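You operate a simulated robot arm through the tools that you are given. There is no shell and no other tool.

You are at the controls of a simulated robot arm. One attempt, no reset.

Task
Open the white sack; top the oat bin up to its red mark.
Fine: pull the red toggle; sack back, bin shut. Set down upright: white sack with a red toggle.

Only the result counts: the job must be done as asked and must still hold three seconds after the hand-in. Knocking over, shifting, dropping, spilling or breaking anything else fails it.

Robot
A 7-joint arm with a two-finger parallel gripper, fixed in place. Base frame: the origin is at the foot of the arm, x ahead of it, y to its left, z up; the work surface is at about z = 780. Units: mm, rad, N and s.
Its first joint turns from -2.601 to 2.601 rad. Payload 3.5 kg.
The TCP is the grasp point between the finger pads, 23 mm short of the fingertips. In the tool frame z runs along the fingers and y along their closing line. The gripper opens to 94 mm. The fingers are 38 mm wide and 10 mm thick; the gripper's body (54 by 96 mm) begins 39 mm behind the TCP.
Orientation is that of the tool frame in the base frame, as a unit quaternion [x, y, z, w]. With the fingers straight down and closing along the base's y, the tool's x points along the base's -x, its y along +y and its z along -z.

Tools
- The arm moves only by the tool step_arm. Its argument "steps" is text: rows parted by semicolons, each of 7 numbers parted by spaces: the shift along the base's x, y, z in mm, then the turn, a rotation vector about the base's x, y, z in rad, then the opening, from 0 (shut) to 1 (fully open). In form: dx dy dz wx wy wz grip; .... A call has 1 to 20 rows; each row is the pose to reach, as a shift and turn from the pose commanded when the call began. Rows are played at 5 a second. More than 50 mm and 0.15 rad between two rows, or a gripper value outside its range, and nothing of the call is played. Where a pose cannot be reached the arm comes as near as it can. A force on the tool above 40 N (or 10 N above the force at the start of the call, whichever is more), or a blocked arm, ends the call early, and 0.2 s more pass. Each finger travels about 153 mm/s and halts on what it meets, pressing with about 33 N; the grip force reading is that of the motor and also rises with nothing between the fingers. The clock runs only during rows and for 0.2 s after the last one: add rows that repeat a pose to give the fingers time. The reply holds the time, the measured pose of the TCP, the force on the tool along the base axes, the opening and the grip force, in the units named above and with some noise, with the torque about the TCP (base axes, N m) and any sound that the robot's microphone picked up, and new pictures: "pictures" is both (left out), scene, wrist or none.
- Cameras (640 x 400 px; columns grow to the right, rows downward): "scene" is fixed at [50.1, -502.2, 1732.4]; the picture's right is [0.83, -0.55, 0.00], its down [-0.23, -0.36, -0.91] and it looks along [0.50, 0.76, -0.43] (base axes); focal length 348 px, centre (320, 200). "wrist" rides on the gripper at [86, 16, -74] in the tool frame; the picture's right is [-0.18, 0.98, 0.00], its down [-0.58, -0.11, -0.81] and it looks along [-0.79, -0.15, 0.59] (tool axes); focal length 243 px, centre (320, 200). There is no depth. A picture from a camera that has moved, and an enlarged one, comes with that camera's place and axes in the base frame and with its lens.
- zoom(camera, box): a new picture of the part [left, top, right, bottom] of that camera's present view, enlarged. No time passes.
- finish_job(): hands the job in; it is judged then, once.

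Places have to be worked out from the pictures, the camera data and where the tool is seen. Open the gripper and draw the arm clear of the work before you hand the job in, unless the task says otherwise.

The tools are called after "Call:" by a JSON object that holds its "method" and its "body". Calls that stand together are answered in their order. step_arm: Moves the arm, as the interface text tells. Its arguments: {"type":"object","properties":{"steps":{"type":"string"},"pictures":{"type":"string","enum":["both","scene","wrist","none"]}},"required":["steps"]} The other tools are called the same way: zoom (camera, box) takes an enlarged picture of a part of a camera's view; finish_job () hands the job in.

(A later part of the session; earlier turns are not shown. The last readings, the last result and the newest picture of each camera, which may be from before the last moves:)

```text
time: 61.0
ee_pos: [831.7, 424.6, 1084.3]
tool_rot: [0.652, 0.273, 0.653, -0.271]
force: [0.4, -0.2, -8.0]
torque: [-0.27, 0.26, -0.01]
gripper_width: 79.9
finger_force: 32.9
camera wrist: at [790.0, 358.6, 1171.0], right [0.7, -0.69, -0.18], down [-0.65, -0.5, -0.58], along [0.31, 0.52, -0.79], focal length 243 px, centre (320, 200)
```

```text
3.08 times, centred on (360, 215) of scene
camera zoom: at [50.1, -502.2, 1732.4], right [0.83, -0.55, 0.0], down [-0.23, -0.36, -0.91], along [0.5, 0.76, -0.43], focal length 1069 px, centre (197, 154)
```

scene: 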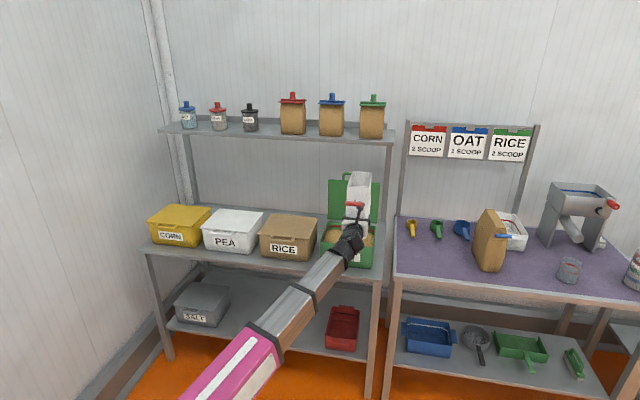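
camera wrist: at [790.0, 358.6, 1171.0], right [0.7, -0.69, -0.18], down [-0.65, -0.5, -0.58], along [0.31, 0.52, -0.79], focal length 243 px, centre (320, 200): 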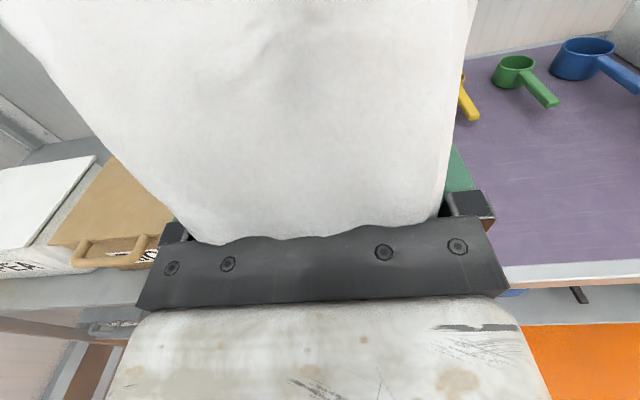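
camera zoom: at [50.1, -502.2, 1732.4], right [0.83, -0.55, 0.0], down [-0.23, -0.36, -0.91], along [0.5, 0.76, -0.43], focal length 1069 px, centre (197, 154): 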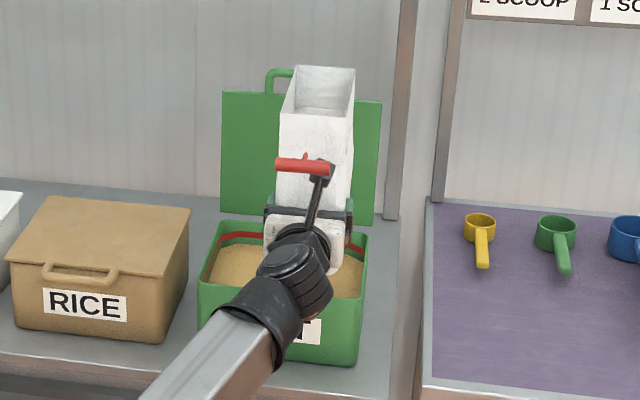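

The sack hangs upright over the bin's front. I centre it on the bin and begin tilting it forward to about 30°, then check for flow.

Call:
{"method": "step_arm", "body": {"steps": "-12 4 -5 0 0 0 0; -25 8 -10 0 0 0 0; -38 12 -15 0 0 0 0; -49.6 16.6 -19 0 0 0 0; -49.6 16.6 -19 -0.053 0.053 0 0; -49.6 16.6 -19 -0.106 0.106 0 0; -49.6 16.6 -19 -0.159 0.159 0 0; -49.6 16.6 -19 -0.212 0.212 0 0; -49.6 16.6 -19 -0.265 0.265 0 0; -49.6 16.6 -19 -0.318 0.318 0 0; -49.6 16.6 -19 -0.37 0.37 0 0; -49.6 16.6 -19 -0.37 0.37 0 0; -49.6 16.6 -19 -0.37 0.37 0 0"}}

Call:
{"method": "zoom", "body": {"camera": "scene", "box": [290, 150, 430, 280]}}

```text
time: 63.9
ee_pos: [782.3, 439.4, 1064.7]
tool_rot: [0.8, 0.334, 0.461, -0.191]
force: [-0.7, 1.0, -7.7]
torque: [-0.3, 0.27, -0.05]
gripper_width: 79.9
finger_force: 33.2
camera wrist: at [778.4, 413.0, 1177.3], right [0.63, -0.76, -0.16], down [-0.77, -0.63, -0.1], along [-0.02, 0.18, -0.98], focal length 243 px, centre (320, 200)
```

scene: 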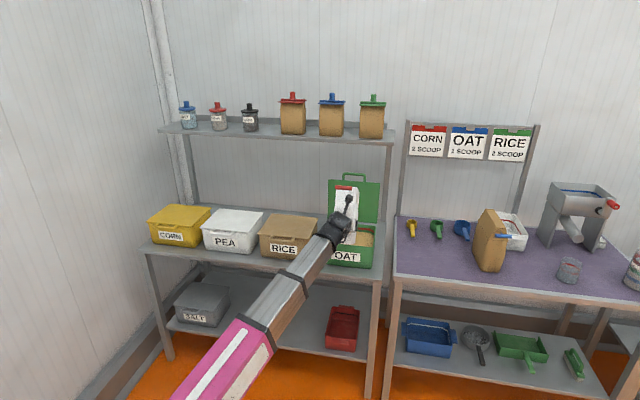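
wrist: 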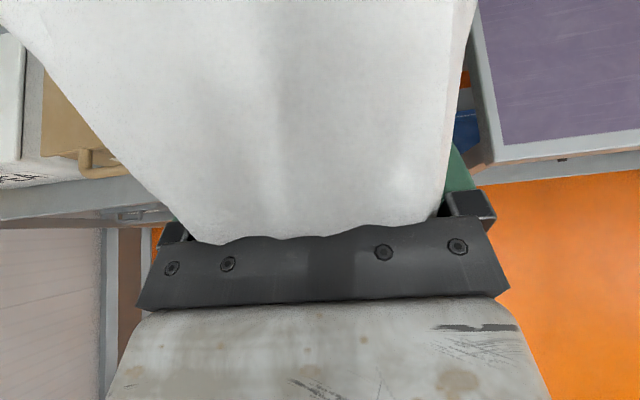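

```text
3.08 times, centred on (360, 215) of scene
camera zoom: at [50.1, -502.2, 1732.4], right [0.83, -0.55, 0.0], down [-0.23, -0.36, -0.91], along [0.5, 0.76, -0.43], focal length 1069 px, centre (197, 154)
```

zoom: 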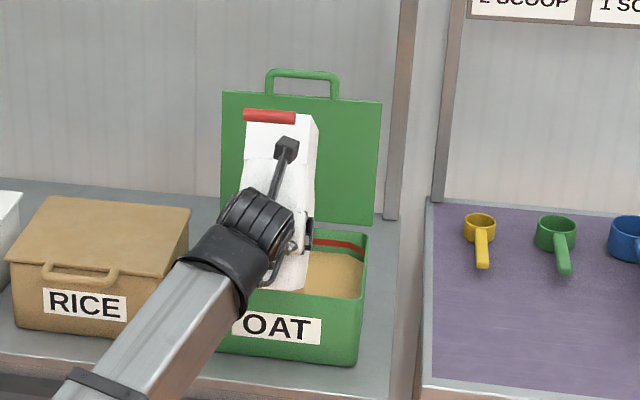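

Still no flow at 30° (weight unchanged at about 7.7 N). I tilt on to 45° in small steps.

Call:
{"method": "step_arm", "body": {"steps": "0 0 0 -0.04 0.04 0 0; 0 0 0 -0.08 0.08 0 0; 0 0 0 -0.12 0.12 0 0; 0 0 0 -0.16 0.16 0 0; 0 0 0 -0.185 0.185 0 0; 0 0 0 -0.185 0.185 0 0"}}

Call:
{"method": "zoom", "body": {"camera": "scene", "box": [290, 150, 430, 280]}}

```text
time: 65.2
ee_pos: [782.8, 439.7, 1064.1]
tool_rot: [0.853, 0.356, 0.352, -0.147]
force: [0.6, -0.2, -8.2]
torque: [-0.25, 0.3, 0.01]
gripper_width: 79.6
finger_force: 33.1
camera wrist: at [798.9, 433.7, 1178.8], right [0.61, -0.78, -0.13], down [-0.77, -0.62, 0.16], along [-0.21, 0.0, -0.98], focal length 243 px, centre (320, 200)
```

scene: 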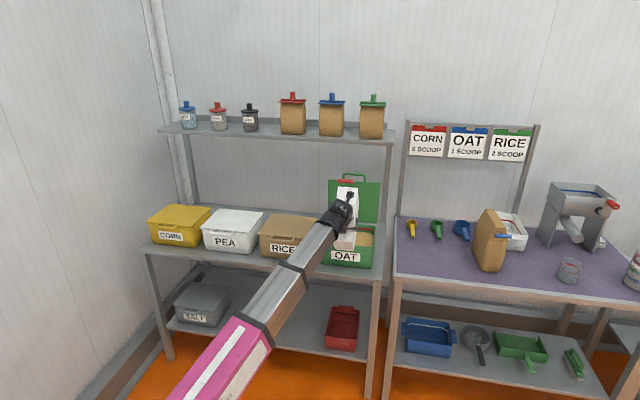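
wrist: 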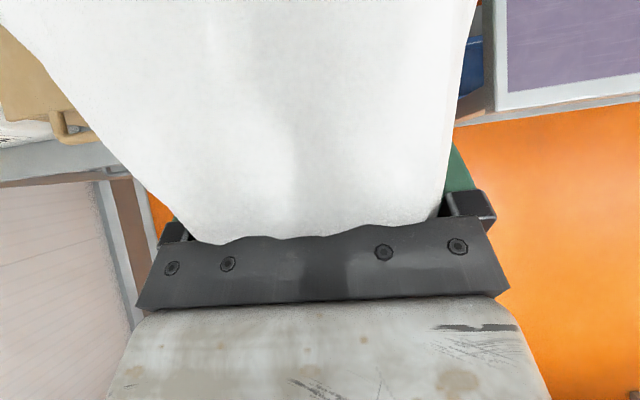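

```text
3.08 times, centred on (360, 215) of scene
camera zoom: at [50.1, -502.2, 1732.4], right [0.83, -0.55, 0.0], down [-0.23, -0.36, -0.91], along [0.5, 0.76, -0.43], focal length 1069 px, centre (197, 154)
```

zoom: 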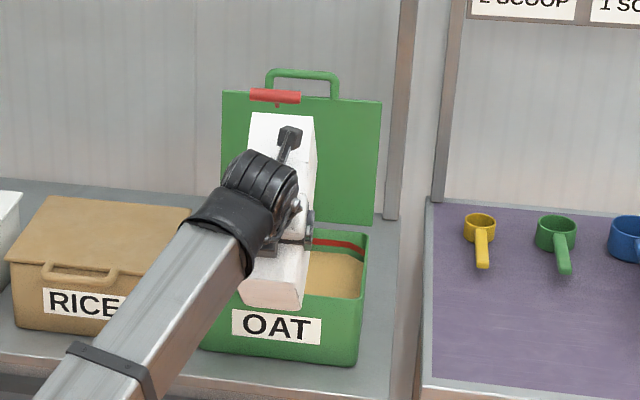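

No flow yet at 45°. I continue in small increments to about 56°.

Call:
{"method": "step_arm", "body": {"steps": "0 0 0 -0.035 0.035 0 0; 0 0 0 -0.07 0.07 0 0; 0 0 0 -0.105 0.105 0 0; 0 0 0 -0.14 0.14 0 0; 0 0 0 -0.14 0.14 0 0"}}

Call:
{"method": "zoom", "body": {"camera": "scene", "box": [290, 150, 430, 280]}}

```text
time: 66.5
ee_pos: [782.8, 438.1, 1064.3]
tool_rot: [0.884, 0.368, 0.266, -0.111]
force: [0.1, 0.1, -6.9]
torque: [-0.24, 0.23, 0.0]
gripper_width: 79.8
finger_force: 33.0
camera wrist: at [815.3, 449.1, 1175.0], right [0.59, -0.8, -0.1], down [-0.73, -0.58, 0.35], along [-0.34, -0.13, -0.93], focal length 243 px, centre (320, 200)
```

scene: 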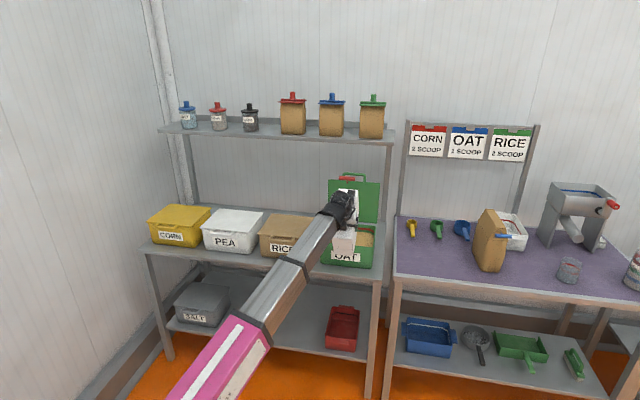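
wrist: 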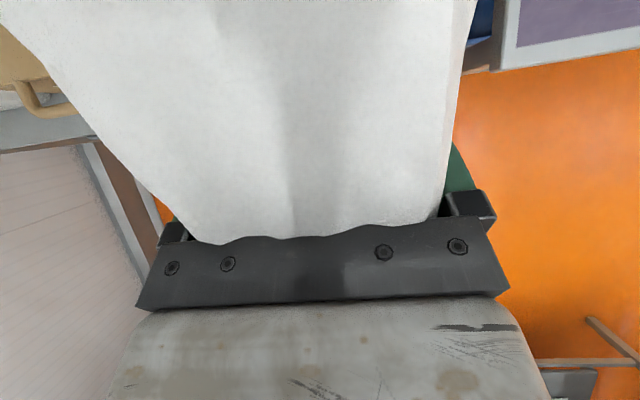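

```text
3.08 times, centred on (360, 215) of scene
camera zoom: at [50.1, -502.2, 1732.4], right [0.83, -0.55, 0.0], down [-0.23, -0.36, -0.91], along [0.5, 0.76, -0.43], focal length 1069 px, centre (197, 154)
```

zoom: 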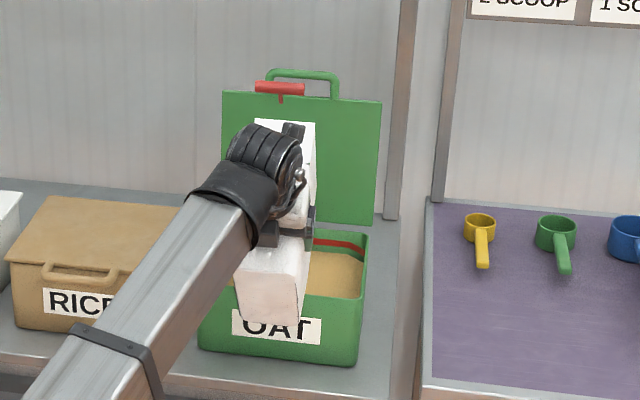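

The weight reading fell to 6.9 N, so flow may have begun. I zoom on the bin's level and hold still briefly to see whether the weight keeps dropping.

Call:
{"method": "zoom", "body": {"camera": "scene", "box": [345, 215, 385, 255]}}

Call:
{"method": "step_arm", "body": {"steps": "0 0 0 0 0 0 0; 0 0 0 0 0 0 0; 0 0 0 0 0 0 0", "pictures": "scene"}}

Call:
{"method": "zoom", "body": {"camera": "scene", "box": [345, 215, 385, 255]}}

```text
10.00 times, centred on (365, 235) of scene
camera zoom: at [50.1, -502.2, 1732.4], right [0.83, -0.55, 0.0], down [-0.23, -0.36, -0.91], along [0.5, 0.76, -0.43], focal length 3475 px, centre (-130, -150)
```

zoom: 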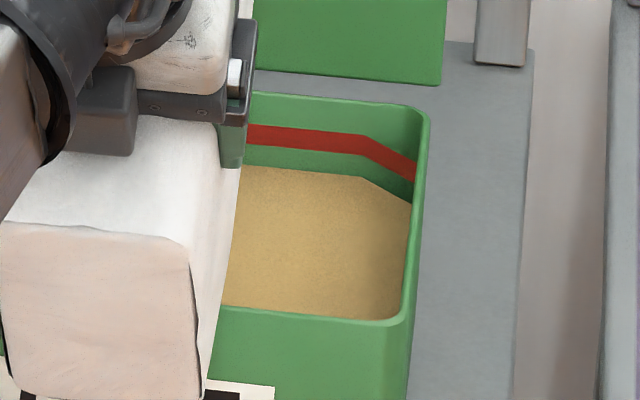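

```text
time: 67.2
ee_pos: [782.3, 439.7, 1064.3]
tool_rot: [0.883, 0.368, 0.268, -0.111]
force: [0.8, 0.3, -6.7]
torque: [-0.28, 0.22, 0.05]
gripper_width: 79.8
finger_force: 32.6
```

scene: 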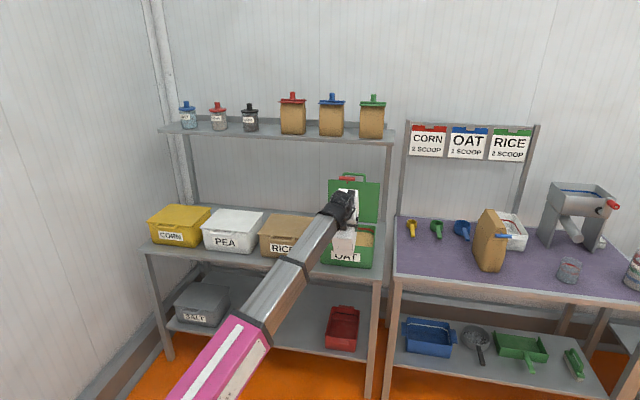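

```text
10.00 times, centred on (365, 235) of scene
camera zoom: at [50.1, -502.2, 1732.4], right [0.83, -0.55, 0.0], down [-0.23, -0.36, -0.91], along [0.5, 0.76, -0.43], focal length 3475 px, centre (-130, -150)
```

zoom: 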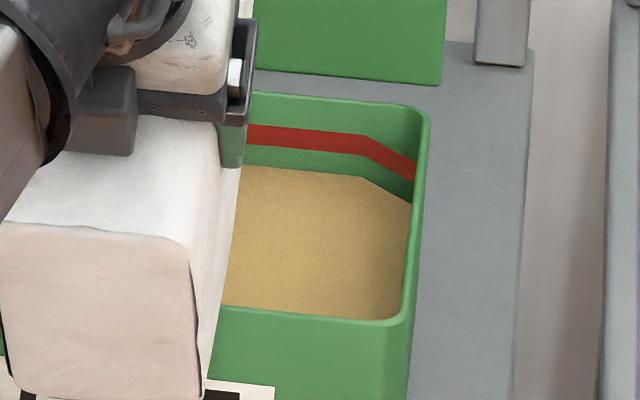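

The level looks unchanged so far. I tilt a few degrees more and keep tracking weight and level.

Call:
{"method": "step_arm", "body": {"steps": "0 0 0 -0.03 0.03 0 0; 0 0 0 -0.06 0.06 0 0; 0 0 0 -0.06 0.06 0 0; 0 0 0 -0.06 0.06 0 0", "pictures": "scene"}}

Call:
{"method": "zoom", "body": {"camera": "scene", "box": [325, 195, 385, 255]}}

```text
time: 68.2
ee_pos: [782.6, 438.5, 1064.1]
tool_rot: [0.894, 0.374, 0.229, -0.096]
force: [0.8, 0.3, -7.0]
torque: [-0.26, 0.23, 0.03]
gripper_width: 79.9
finger_force: 33.2
```

scene: 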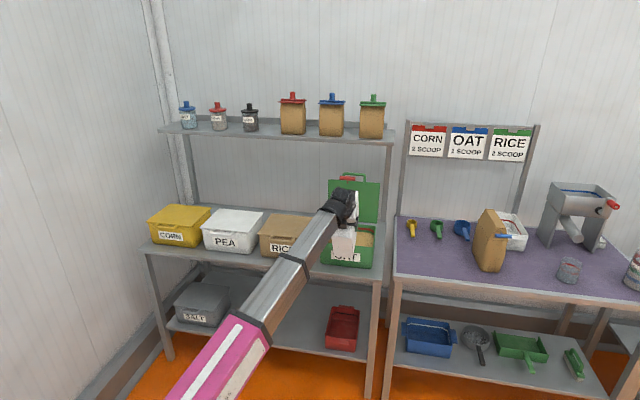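

```text
6.67 times, centred on (355, 225) of scene
camera zoom: at [50.1, -502.2, 1732.4], right [0.83, -0.55, 0.0], down [-0.23, -0.36, -0.91], along [0.5, 0.76, -0.43], focal length 2317 px, centre (87, 33)
```

zoom: 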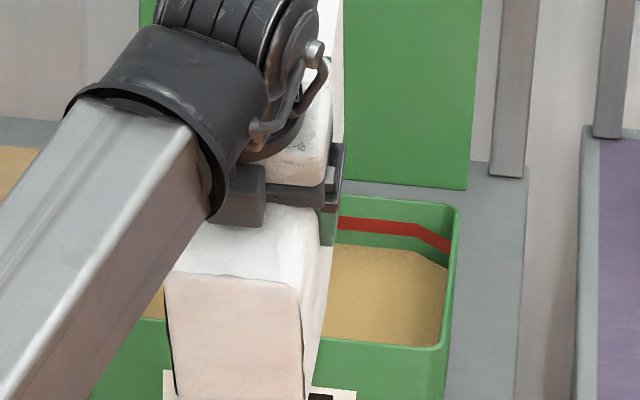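

No visible flow yet at 61°. I go on to about 66° and hold.

Call:
{"method": "step_arm", "body": {"steps": "0 0 0 -0.03 0.03 0 0; 0 0 0 -0.06 0.06 0 0; 0 0 0 -0.06 0.06 0 0; 0 0 0 -0.06 0.06 0 0", "pictures": "scene"}}

Call:
{"method": "zoom", "body": {"camera": "scene", "box": [325, 195, 385, 255]}}

```text
time: 69.2
ee_pos: [783.1, 439.2, 1066.6]
tool_rot: [0.903, 0.375, 0.191, -0.079]
force: [0.0, 0.4, -6.5]
torque: [-0.19, 0.23, -0.01]
gripper_width: 79.8
finger_force: 32.9
```

scene: 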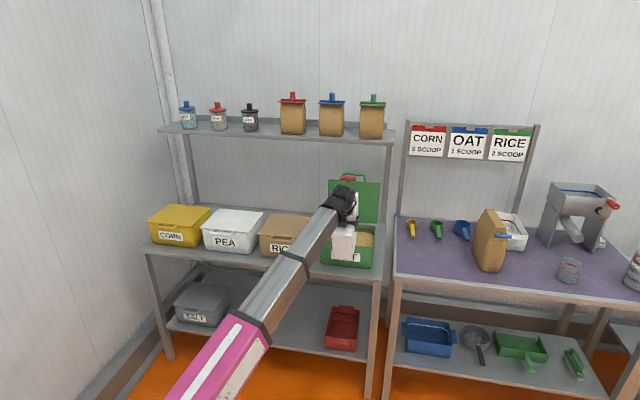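

```text
6.67 times, centred on (355, 225) of scene
camera zoom: at [50.1, -502.2, 1732.4], right [0.83, -0.55, 0.0], down [-0.23, -0.36, -0.91], along [0.5, 0.76, -0.43], focal length 2317 px, centre (87, 33)
```

zoom: 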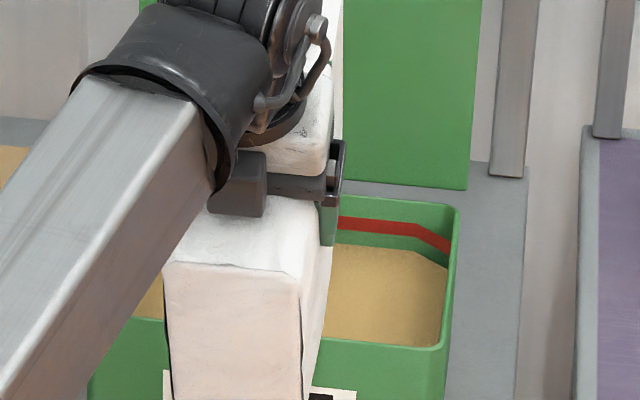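

The weight is drifting down (6.5 N). I zoom closely on the level at the right-back corner to compare it with the earlier view.

Call:
{"method": "zoom", "body": {"camera": "scene", "box": [345, 215, 385, 255]}}

Call:
{"method": "step_arm", "body": {"steps": "0 0 0 0 0 0 0; 0 0 0 0 0 0 0"}}

```text
10.00 times, centred on (365, 235) of scene
camera zoom: at [50.1, -502.2, 1732.4], right [0.83, -0.55, 0.0], down [-0.23, -0.36, -0.91], along [0.5, 0.76, -0.43], focal length 3475 px, centre (-130, -150)
```

zoom: 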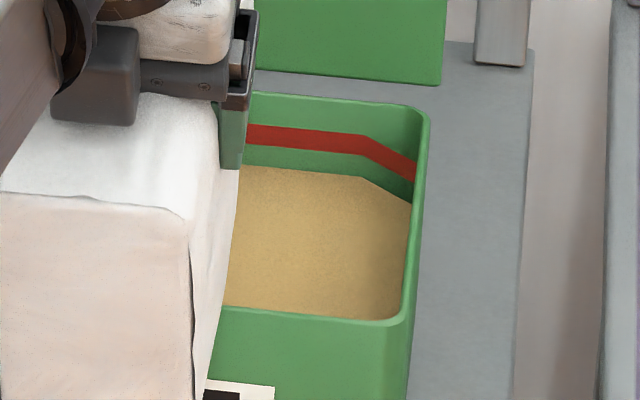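

```text
time: 69.8
ee_pos: [782.7, 438.3, 1065.5]
tool_rot: [0.903, 0.376, 0.191, -0.079]
force: [0.3, 1.5, -8.1]
torque: [-0.23, 0.23, -0.01]
gripper_width: 80.0
finger_force: 33.8
camera wrist: at [827.9, 461.9, 1168.4], right [0.58, -0.81, -0.07], down [-0.68, -0.53, 0.5], along [-0.45, -0.24, -0.86], focal length 243 px, centre (320, 200)
```

scene: 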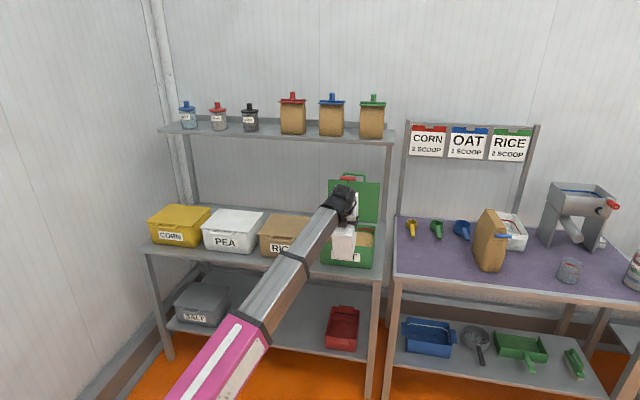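
wrist: 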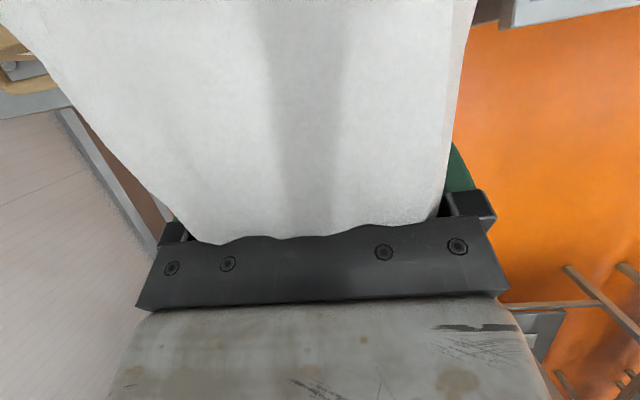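

The weight reads 8.1 N again, so the earlier drop was only noise and nothing has poured yet. I continue tilting in about 3° steps.

Call:
{"method": "step_arm", "body": {"steps": "0 0 0 -0.02 0.02 0 0; 0 0 0 -0.04 0.04 0 0; 0 0 0 -0.04 0.04 0 0", "pictures": "scene"}}

Call:
{"method": "zoom", "body": {"camera": "scene", "box": [325, 195, 385, 255]}}

```text
time: 70.7
ee_pos: [782.8, 439.5, 1064.5]
tool_rot: [0.908, 0.378, 0.166, -0.069]
force: [-0.1, 1.3, -6.2]
torque: [-0.19, 0.16, 0.04]
gripper_width: 80.1
finger_force: 33.2
```

scene: 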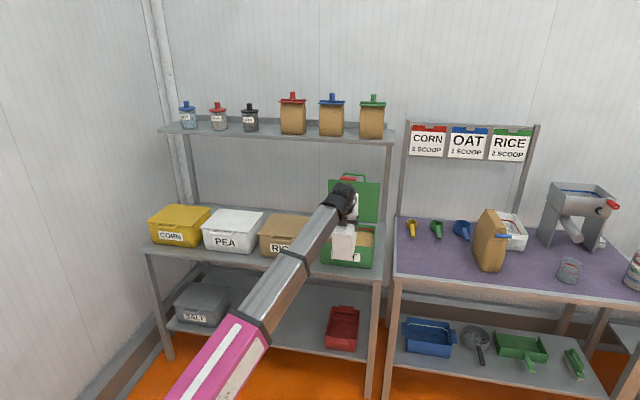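

```text
6.67 times, centred on (355, 225) of scene
camera zoom: at [50.1, -502.2, 1732.4], right [0.83, -0.55, 0.0], down [-0.23, -0.36, -0.91], along [0.5, 0.76, -0.43], focal length 2317 px, centre (87, 33)
```

zoom: 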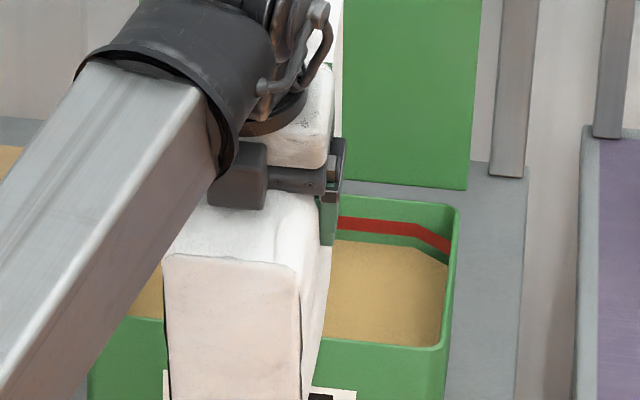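

The oat edge at the corner looks slightly higher now. I zoom to measure it and watch the weight over another short hold.

Call:
{"method": "zoom", "body": {"camera": "scene", "box": [355, 220, 379, 244]}}

Call:
{"method": "step_arm", "body": {"steps": "0 0 0 0 0 0 0; 0 0 0 0 0 0 0", "pictures": "scene"}}

Call:
{"method": "zoom", "body": {"camera": "scene", "box": [355, 220, 379, 244]}}

```text
16.00 times, centred on (367, 232) of scene
camera zoom: at [50.1, -502.2, 1732.4], right [0.83, -0.55, 0.0], down [-0.23, -0.36, -0.91], along [0.5, 0.76, -0.43], focal length 5560 px, centre (-432, -312)
```

zoom: 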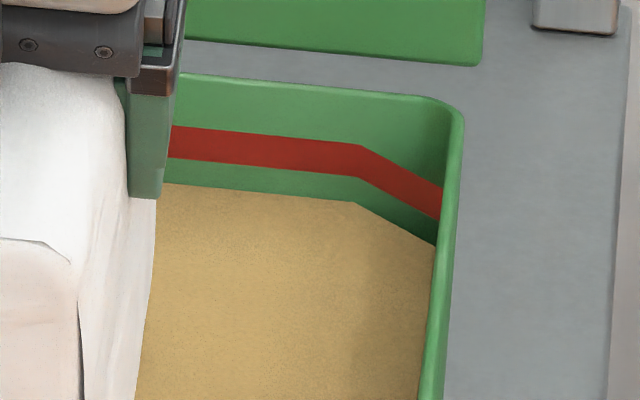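

```text
time: 71.2
ee_pos: [783.7, 440.6, 1065.9]
tool_rot: [0.908, 0.377, 0.166, -0.069]
force: [0.2, 0.3, -7.2]
torque: [-0.16, 0.17, -0.01]
gripper_width: 79.9
finger_force: 32.9
```

scene: 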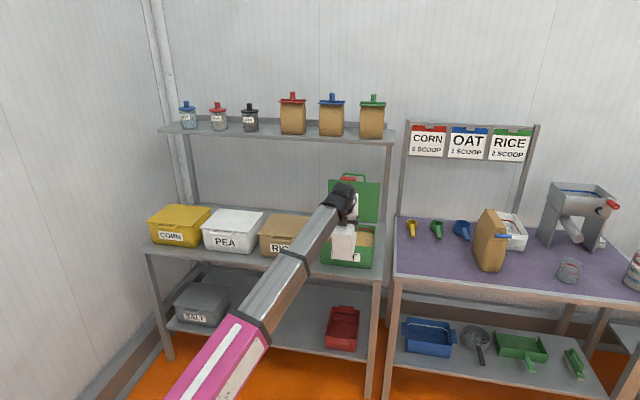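

```text
16.00 times, centred on (367, 232) of scene
camera zoom: at [50.1, -502.2, 1732.4], right [0.83, -0.55, 0.0], down [-0.23, -0.36, -0.91], along [0.5, 0.76, -0.43], focal length 5560 px, centre (-432, -312)
```

zoom: 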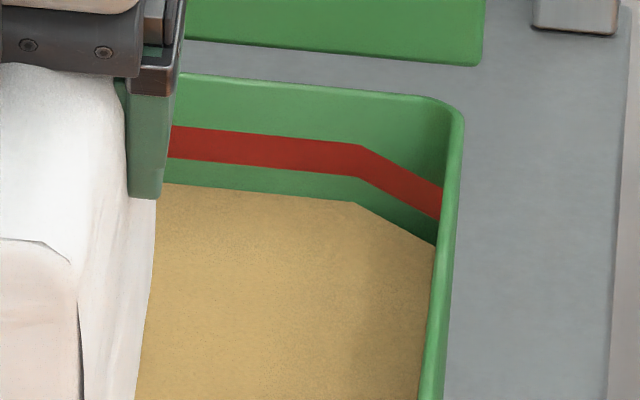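

The level has risen about 3 mm (gap to the red band is now about 25 px instead of 34 px) and flow stops when I hold, so pouring is controllable. I tilt 3° more.

Call:
{"method": "step_arm", "body": {"steps": "0 0 0 -0.02 0.02 0 0; 0 0 0 -0.037 0.037 0 0; 0 0 0 -0.037 0.037 0 0; 0 0 0 -0.037 0.037 0 0; 0 0 0 -0.037 0.037 0 0", "pictures": "scene"}}

Call:
{"method": "zoom", "body": {"camera": "scene", "box": [355, 220, 379, 244]}}

Call:
{"method": "zoom", "body": {"camera": "scene", "box": [300, 170, 400, 290]}}

```text
time: 72.5
ee_pos: [781.8, 439.3, 1065.5]
tool_rot: [0.912, 0.379, 0.142, -0.06]
force: [-0.3, 0.4, -6.0]
torque: [-0.15, 0.2, 0.0]
gripper_width: 80.0
finger_force: 32.8
```

scene: 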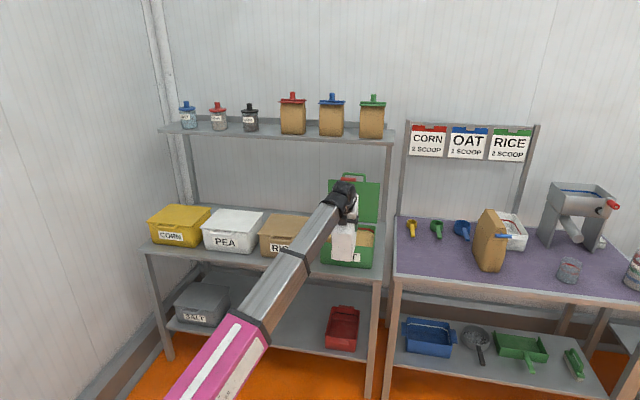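

```text
16.00 times, centred on (367, 232) of scene
camera zoom: at [50.1, -502.2, 1732.4], right [0.83, -0.55, 0.0], down [-0.23, -0.36, -0.91], along [0.5, 0.76, -0.43], focal length 5560 px, centre (-432, -312)
```

zoom: 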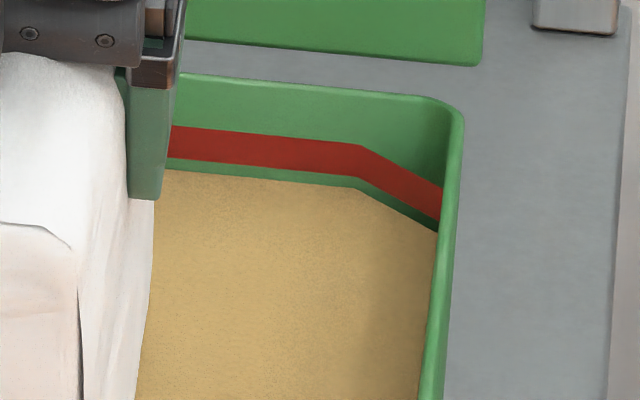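

```text
3.33 times, centred on (350, 230) of scene
camera zoom: at [50.1, -502.2, 1732.4], right [0.83, -0.55, 0.0], down [-0.23, -0.36, -0.91], along [0.5, 0.76, -0.43], focal length 1158 px, centre (220, 100)
```

zoom: 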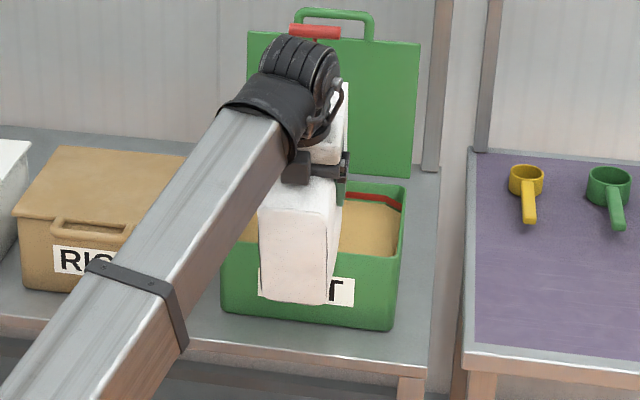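

The level has risen to about 4 mm below the red band. I hold briefly to confirm the flow has stopped at this angle.

Call:
{"method": "step_arm", "body": {"steps": "0 0 0 0 0 0 0; 0 0 0 0 0 0 0; 0 0 0 0 0 0 0", "pictures": "scene"}}

Call:
{"method": "zoom", "body": {"camera": "scene", "box": [355, 220, 379, 244]}}

```text
time: 73.2
ee_pos: [782.6, 439.4, 1065.3]
tool_rot: [0.912, 0.38, 0.142, -0.06]
force: [0.4, 0.0, -5.6]
torque: [-0.17, 0.14, 0.02]
gripper_width: 80.0
finger_force: 32.6
```

scene: 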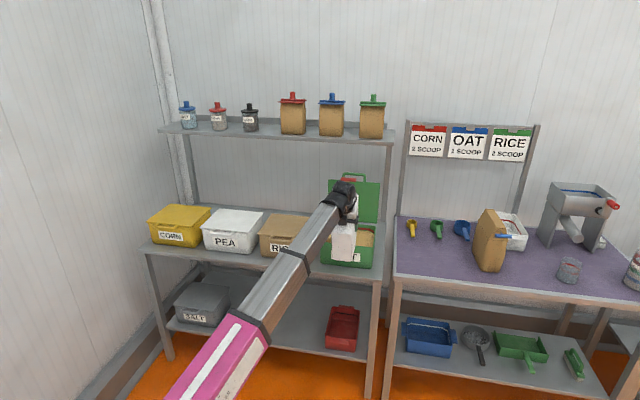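

```text
16.00 times, centred on (367, 232) of scene
camera zoom: at [50.1, -502.2, 1732.4], right [0.83, -0.55, 0.0], down [-0.23, -0.36, -0.91], along [0.5, 0.76, -0.43], focal length 5560 px, centre (-432, -312)
```

zoom: 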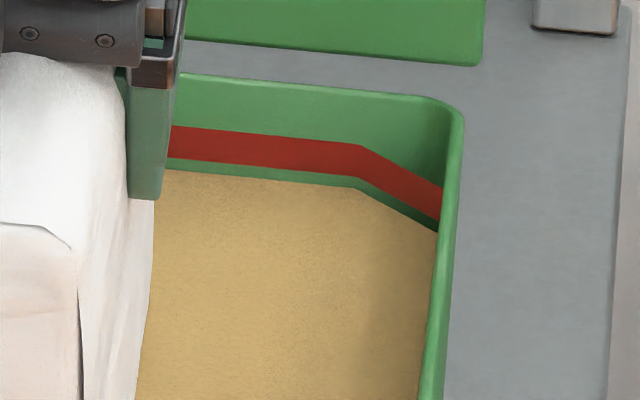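

Stopped at the same level. I tilt another 3°.

Call:
{"method": "step_arm", "body": {"steps": "0 0 0 -0.02 0.02 0 0; 0 0 0 -0.037 0.037 0 0; 0 0 0 -0.037 0.037 0 0; 0 0 0 -0.037 0.037 0 0; 0 0 0 -0.037 0.037 0 0", "pictures": "scene"}}

Call:
{"method": "zoom", "body": {"camera": "scene", "box": [355, 220, 379, 244]}}

```text
time: 74.5
ee_pos: [783.1, 439.4, 1065.2]
tool_rot: [0.915, 0.382, 0.118, -0.05]
force: [0.1, -0.2, -4.7]
torque: [-0.11, 0.16, 0.0]
gripper_width: 80.0
finger_force: 33.2
```

scene: 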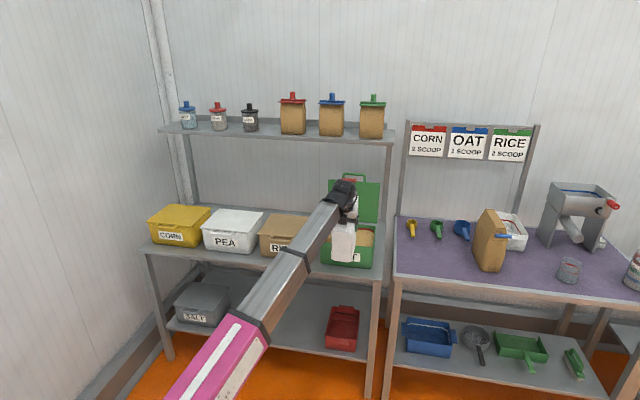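

```text
16.00 times, centred on (367, 232) of scene
camera zoom: at [50.1, -502.2, 1732.4], right [0.83, -0.55, 0.0], down [-0.23, -0.36, -0.91], along [0.5, 0.76, -0.43], focal length 5560 px, centre (-432, -312)
```

zoom: 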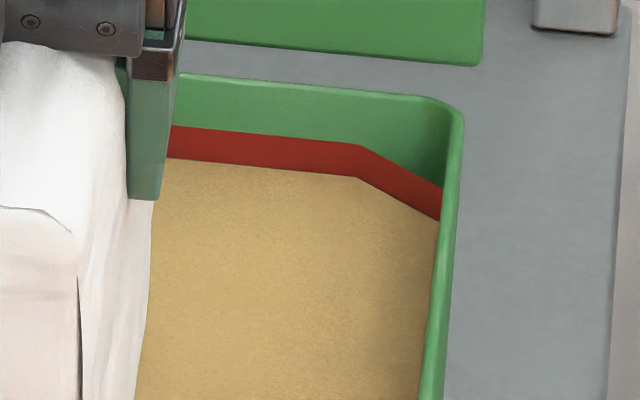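

The surface has just reached the lower edge of the red band. I tilt about 3° more to bring it to the middle of the mark.

Call:
{"method": "step_arm", "body": {"steps": "0 0 0 -0.02 0.02 0 0; 0 0 0 -0.037 0.037 0 0; 0 0 0 -0.037 0.037 0 0; 0 0 0 -0.037 0.037 0 0; 0 0 0 -0.037 0.037 0 0", "pictures": "scene"}}

Call:
{"method": "zoom", "body": {"camera": "scene", "box": [355, 220, 379, 244]}}

```text
time: 75.7
ee_pos: [782.0, 439.8, 1064.1]
tool_rot: [0.918, 0.383, 0.094, -0.039]
force: [-0.1, 0.3, -4.8]
torque: [-0.13, 0.11, -0.01]
gripper_width: 79.9
finger_force: 33.2
```

scene: 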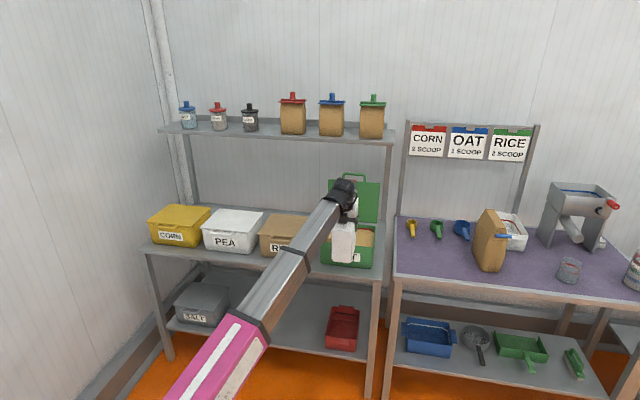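

```text
16.00 times, centred on (367, 232) of scene
camera zoom: at [50.1, -502.2, 1732.4], right [0.83, -0.55, 0.0], down [-0.23, -0.36, -0.91], along [0.5, 0.76, -0.43], focal length 5560 px, centre (-432, -312)
```

zoom: 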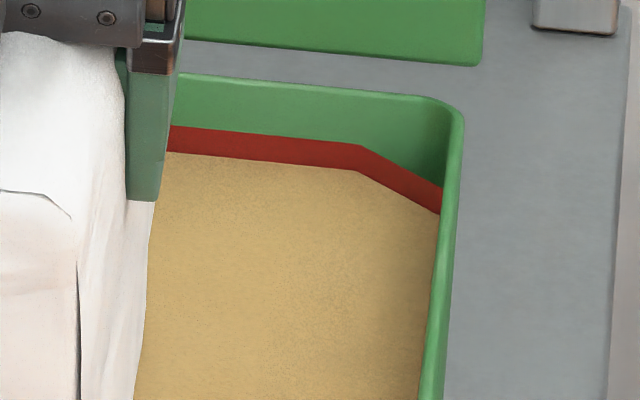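

The level is now inside the band, a bit below its middle. I tilt about 3.5° more.

Call:
{"method": "step_arm", "body": {"steps": "0 0 0 -0.022 0.022 0 0; 0 0 0 -0.043 0.043 0 0; 0 0 0 -0.043 0.043 0 0; 0 0 0 -0.043 0.043 0 0; 0 0 0 -0.043 0.043 0 0", "pictures": "scene"}}

Call:
{"method": "zoom", "body": {"camera": "scene", "box": [355, 220, 379, 244]}}

```text
time: 76.8
ee_pos: [782.3, 439.9, 1065.3]
tool_rot: [0.921, 0.383, 0.066, -0.028]
force: [-0.3, -0.3, -3.1]
torque: [-0.03, 0.06, 0.02]
gripper_width: 79.7
finger_force: 33.3
```

scene: 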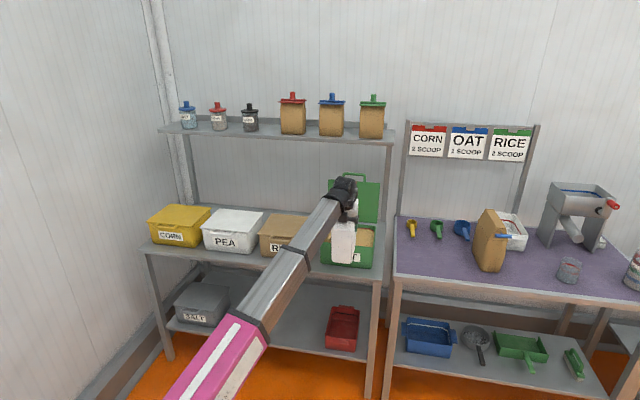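

```text
16.00 times, centred on (367, 232) of scene
camera zoom: at [50.1, -502.2, 1732.4], right [0.83, -0.55, 0.0], down [-0.23, -0.36, -0.91], along [0.5, 0.76, -0.43], focal length 5560 px, centre (-432, -312)
```

zoom: 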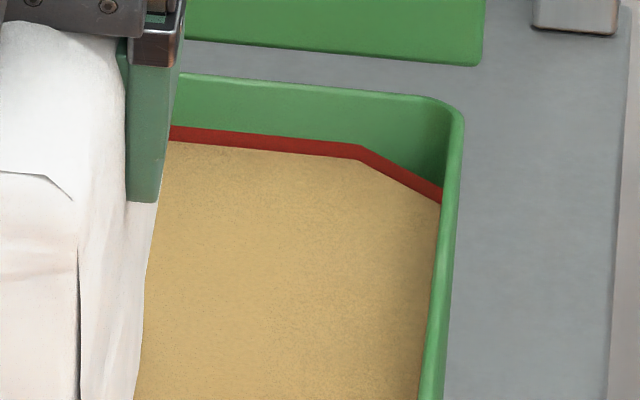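

The surface is at about the middle of the red band. I stop and tilt the sack back right away.

Call:
{"method": "step_arm", "body": {"steps": "0 0 0 0.09 -0.09 0 0; 0 0 0 0.18 -0.18 0 0; 0 0 0 0.27 -0.27 0 0; 0 0 0 0.36 -0.36 0 0; 0 0 0 0.45 -0.45 0 0; 0 0 0 0.54 -0.54 0 0; 0 0 0 0.63 -0.63 0 0; 0 0 0 0.72 -0.72 0 0; 0 0 0 0.81 -0.81 0 0; 0 0 0 0.90 -0.90 0 0; 0 0 0 0.96 -0.96 0 0; 0 0 0 1.015 -1.015 0 0; 0 0 0 1.015 -1.015 0 0"}}

Call:
{"method": "zoom", "body": {"camera": "scene", "box": [355, 220, 379, 244]}}

Call:
{"method": "zoom", "body": {"camera": "scene", "box": [290, 150, 430, 290]}}

```text
time: 79.7
ee_pos: [782.8, 439.7, 1064.7]
tool_rot: [0.65, 0.271, 0.657, -0.27]
force: [0.0, 0.0, -4.1]
torque: [-0.13, 0.1, 0.03]
gripper_width: 79.7
finger_force: 33.3
camera wrist: at [740.0, 374.3, 1151.3], right [0.7, -0.69, -0.18], down [-0.64, -0.49, -0.59], along [0.32, 0.53, -0.79], focal length 243 px, centre (320, 200)
```

scene: 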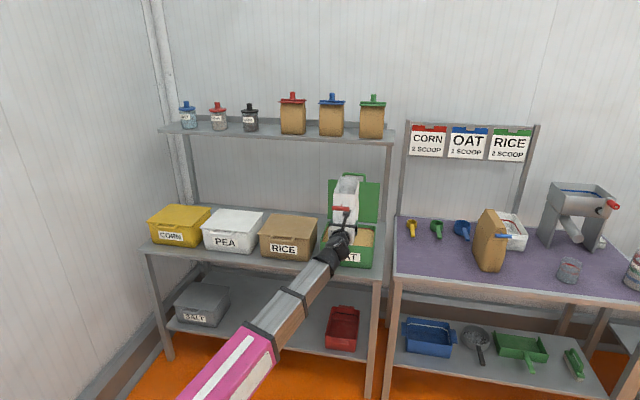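
wrist: 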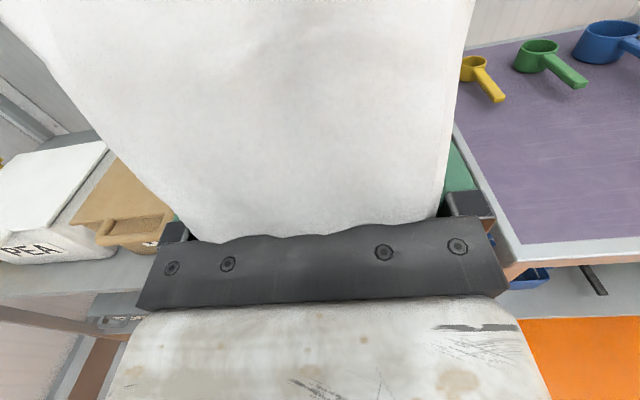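

```text
16.00 times, centred on (367, 232) of scene
camera zoom: at [50.1, -502.2, 1732.4], right [0.83, -0.55, 0.0], down [-0.23, -0.36, -0.91], along [0.5, 0.76, -0.43], focal length 5560 px, centre (-432, -312)
```

zoom: 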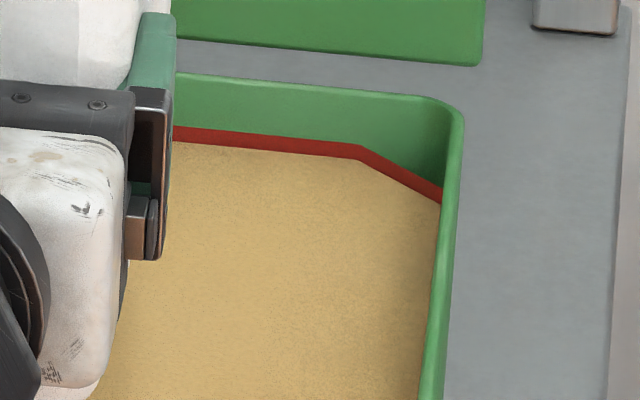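

```text
2.86 times, centred on (360, 220) of scene
camera zoom: at [50.1, -502.2, 1732.4], right [0.83, -0.55, 0.0], down [-0.23, -0.36, -0.91], along [0.5, 0.76, -0.43], focal length 993 px, centre (206, 143)
```

zoom: 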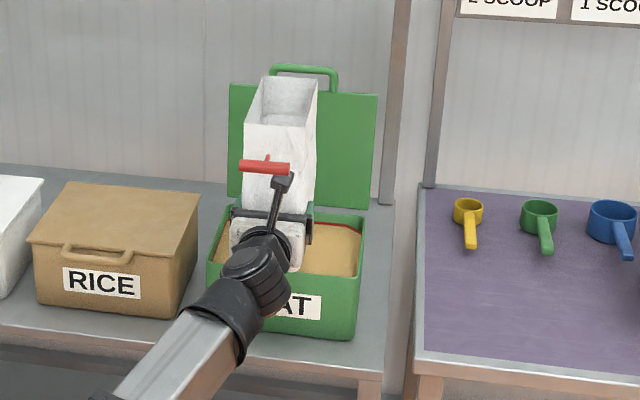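

The level holds at the middle of the mark with no sign of a spill. I carry the upright sack back: its drag displacement was about 66 mm in n and 3 mm in s, so the grip point should go to n≈1049, s≈628. I stop high above that spot first.

Call:
{"method": "step_arm", "body": {"steps": "0 0 10 0 0 0 0; 10 -4 20 0 0 0 0; 35 -14 22 0 0 0 0; 65 -25 22 0 0 0 0; 97 -36 22 0 0 0 0; 130 -47 22 0 0 0 0; 163 -59 22 0 0 0 0; 196 -70 22 0 0 0 0; 229 -82 22 0 0 0 0; 262 -93 22 0 0 0 0; 295 -105 22 0 0 0 0; 325 -115 22 0 0 0 0; 352 -125 22 0 0 0 0; 375 -133 22 0 0 0 0; 392 -139 22 0 0 0 0; 403.3 -142.3 22 0 0 0 0; 403.3 -142.3 22 0 0 0 0; 403.3 -142.3 22 0 0 0 0"}}

Call:
{"method": "zoom", "body": {"camera": "scene", "box": [390, 160, 550, 290]}}

```text
time: 83.5
ee_pos: [1188.8, 297.3, 1087.4]
tool_rot: [0.651, 0.271, 0.656, -0.271]
force: [0.1, -0.2, -4.3]
torque: [-0.12, 0.11, 0.04]
gripper_width: 80.2
finger_force: 32.7
camera wrist: at [1145.3, 232.1, 1172.7], right [0.7, -0.69, -0.18], down [-0.64, -0.49, -0.59], along [0.32, 0.53, -0.79], focal length 243 px, centre (320, 200)
```

scene: 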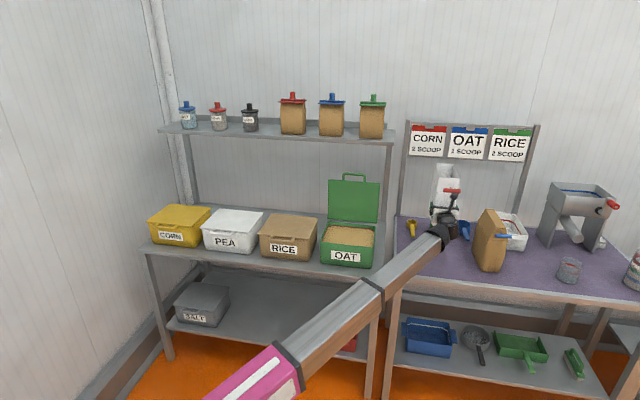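
wrist: 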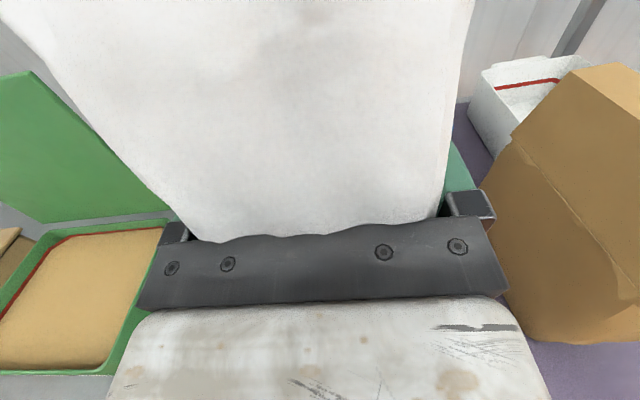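

```text
3.08 times, centred on (470, 225) of scene
camera zoom: at [50.1, -502.2, 1732.4], right [0.83, -0.55, 0.0], down [-0.23, -0.36, -0.91], along [0.5, 0.76, -0.43], focal length 1069 px, centre (-142, 123)
```

zoom: 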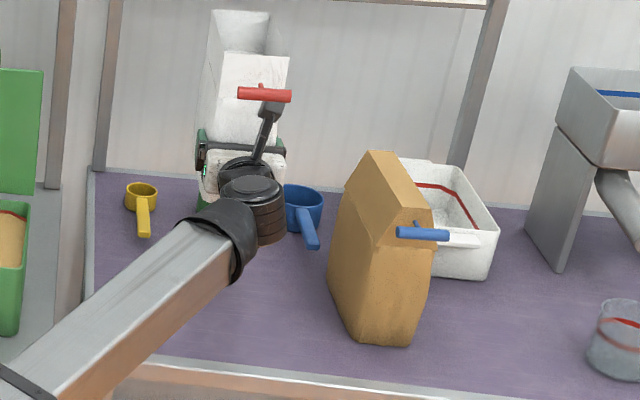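

Positioned over the original spot (2–3 mm to trim). I correct the tiny pitch offset and lower to about 12 mm above the bench.

Call:
{"method": "step_arm", "body": {"steps": "-1 0 -10 -0.002 0.002 0 0; -2.7 0 -30 -0.005 0.005 0 0; -2.7 0 -55 -0.005 0.005 0 0; -2.7 0 -80 -0.005 0.005 0 0; -2.7 0 -105 -0.005 0.005 0 0; -2.7 0 -130 -0.005 0.005 0 0; -2.7 0 -150 -0.005 0.005 0 0; -2.7 0 -165 -0.005 0.005 0 0; -2.7 0 -175 -0.005 0.005 0 0; -2.7 0 -182 -0.005 0.005 0 0; -2.7 0 -182 -0.005 0.005 0 0; -2.7 0 -182 -0.005 0.005 0 0"}}

Call:
{"method": "zoom", "body": {"camera": "scene", "box": [390, 180, 550, 280]}}

```text
time: 86.0
ee_pos: [1183.5, 298.8, 904.1]
tool_rot: [0.652, 0.272, 0.654, -0.27]
force: [0.4, -0.2, -3.4]
torque: [-0.16, 0.07, -0.04]
gripper_width: 80.1
finger_force: 32.7
camera wrist: at [1142.0, 233.5, 991.6], right [0.7, -0.69, -0.18], down [-0.64, -0.5, -0.58], along [0.31, 0.52, -0.79], focal length 243 px, centre (320, 200)
```

scene: 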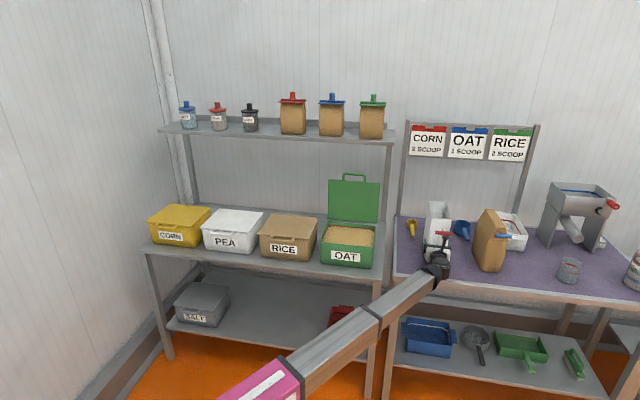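
wrist: 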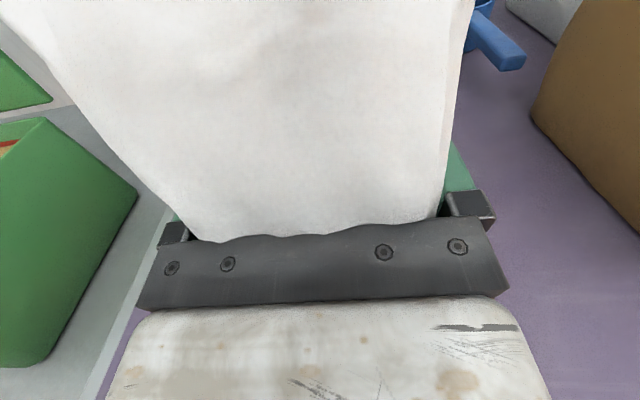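

```text
4.00 times, centred on (470, 230) of scene
camera zoom: at [50.1, -502.2, 1732.4], right [0.83, -0.55, 0.0], down [-0.23, -0.36, -0.91], along [0.5, 0.76, -0.43], focal length 1390 px, centre (-280, 80)
```

zoom: 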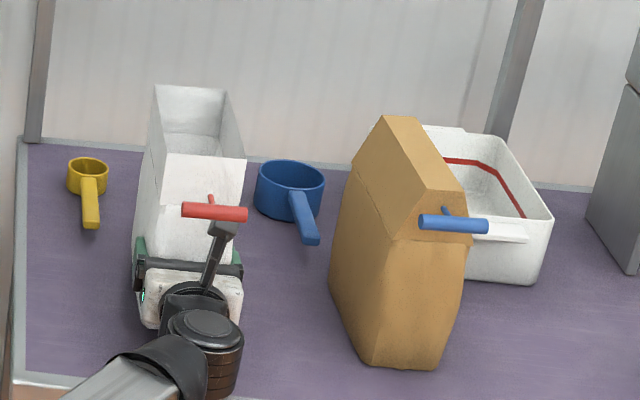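

The sack hangs just above its original spot. I lower it the last 11 mm slowly until the bench takes its weight.

Call:
{"method": "step_arm", "body": {"steps": "1 -1 -2 0 0 0 0; 1 -1 -4 0 0 0 0; 1 -1 -6 0 0 0 0; 1 -1 -8 0 0 0 0; 1 -1 -9.5 0 0 0 0; 1 -1 -11 0 0 0 0; 1 -1 -11 0 0 0 0", "pictures": "scene"}}

Call:
{"method": "zoom", "body": {"camera": "scene", "box": [390, 180, 550, 280]}}

```text
time: 87.7
ee_pos: [1183.6, 295.0, 893.9]
tool_rot: [0.652, 0.272, 0.654, -0.27]
force: [-0.4, 0.1, -3.0]
torque: [-0.08, 0.17, 0.02]
gripper_width: 79.7
finger_force: 33.2
```

scene: 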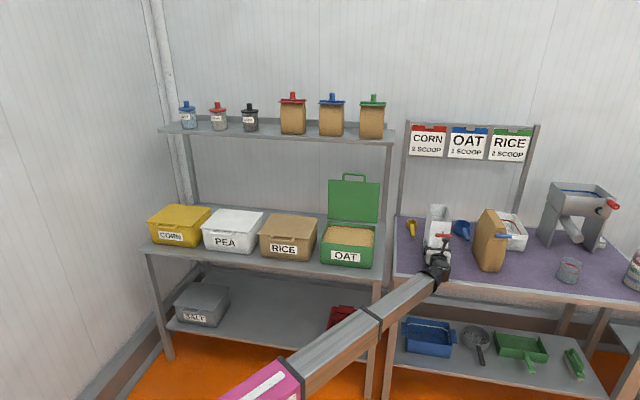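

```text
4.00 times, centred on (470, 230) of scene
camera zoom: at [50.1, -502.2, 1732.4], right [0.83, -0.55, 0.0], down [-0.23, -0.36, -0.91], along [0.5, 0.76, -0.43], focal length 1390 px, centre (-280, 80)
```

zoom: 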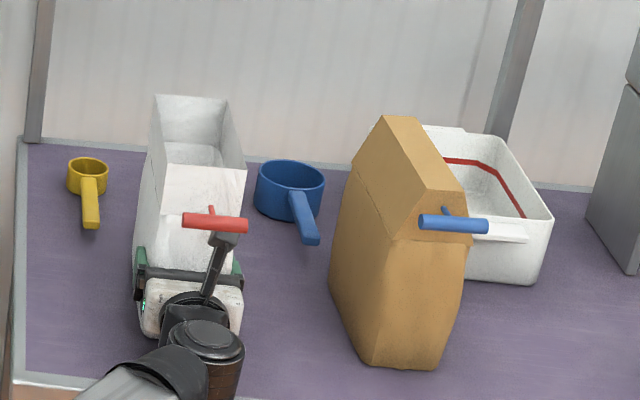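

Still carrying about 3 N, so it isn't quite down. I lower millimetre by millimetre.

Call:
{"method": "step_arm", "body": {"steps": "0 0 -0.7 0 0 0 0; 0 0 -1.4 0 0 0 0; 0 0 -1.4 0 0 0 0", "pictures": "none"}}

Call:
{"method": "step_arm", "body": {"steps": "0 0 0 0 0 0 0; 0 0 0 0 0 0 0", "pictures": "none"}}

```text
time: 88.5
ee_pos: [1184.5, 296.6, 892.8]
tool_rot: [0.652, 0.273, 0.654, -0.271]
force: [0.6, 0.0, -1.3]
torque: [-0.12, 0.21, 0.0]
gripper_width: 79.8
finger_force: 33.5
```

```text
time: 89.0
ee_pos: [1185.2, 295.3, 893.0]
tool_rot: [0.652, 0.272, 0.654, -0.27]
force: [1.2, -0.4, 0.7]
torque: [0.03, 0.1, -0.04]
gripper_width: 80.0
finger_force: 32.8
```

The load is nearly off the gripper, meaning first contact with the bench. I press down 1 mm more to seat it and read again.

Call:
{"method": "step_arm", "body": {"steps": "0 0 -0.5 0 0 0 0; 0 0 -1 0 0 0 0; 0 0 -1 0 0 0 0; 0 0 -1 0 0 0 0"}}

Call:
{"method": "zoom", "body": {"camera": "scene", "box": [390, 180, 550, 280]}}

```text
time: 90.0
ee_pos: [1183.5, 296.7, 893.2]
tool_rot: [0.652, 0.272, 0.654, -0.271]
force: [3.1, 0.7, 11.6]
torque: [0.04, 0.71, -0.04]
gripper_width: 80.0
finger_force: 32.6
camera wrist: at [1142.3, 231.3, 979.5], right [0.7, -0.69, -0.18], down [-0.64, -0.49, -0.58], along [0.32, 0.52, -0.79], focal length 243 px, centre (320, 200)
```

scene: 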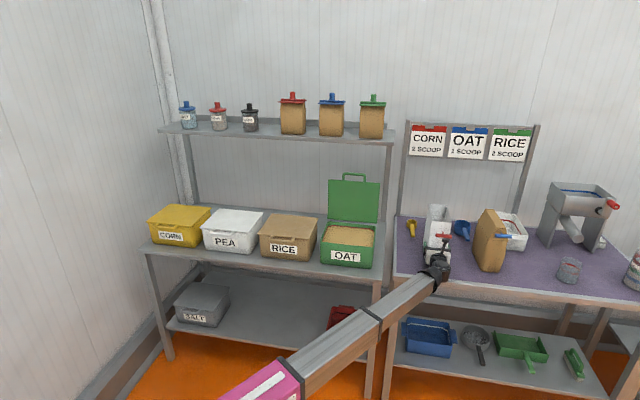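
wrist: 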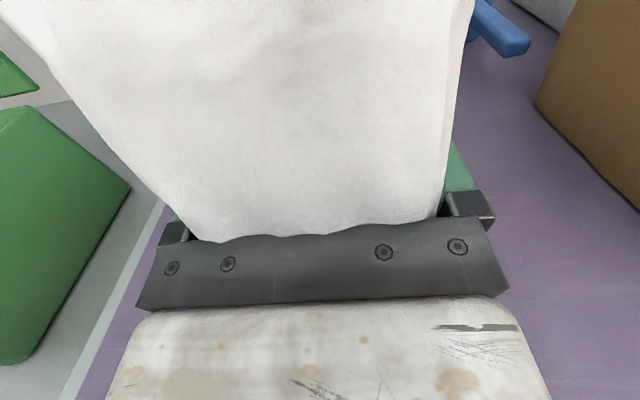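

```text
4.00 times, centred on (470, 230) of scene
camera zoom: at [50.1, -502.2, 1732.4], right [0.83, -0.55, 0.0], down [-0.23, -0.36, -0.91], along [0.5, 0.76, -0.43], focal length 1390 px, centre (-280, 80)
```

zoom: 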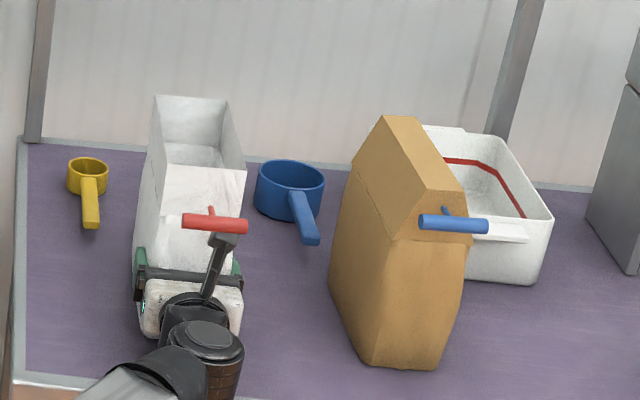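

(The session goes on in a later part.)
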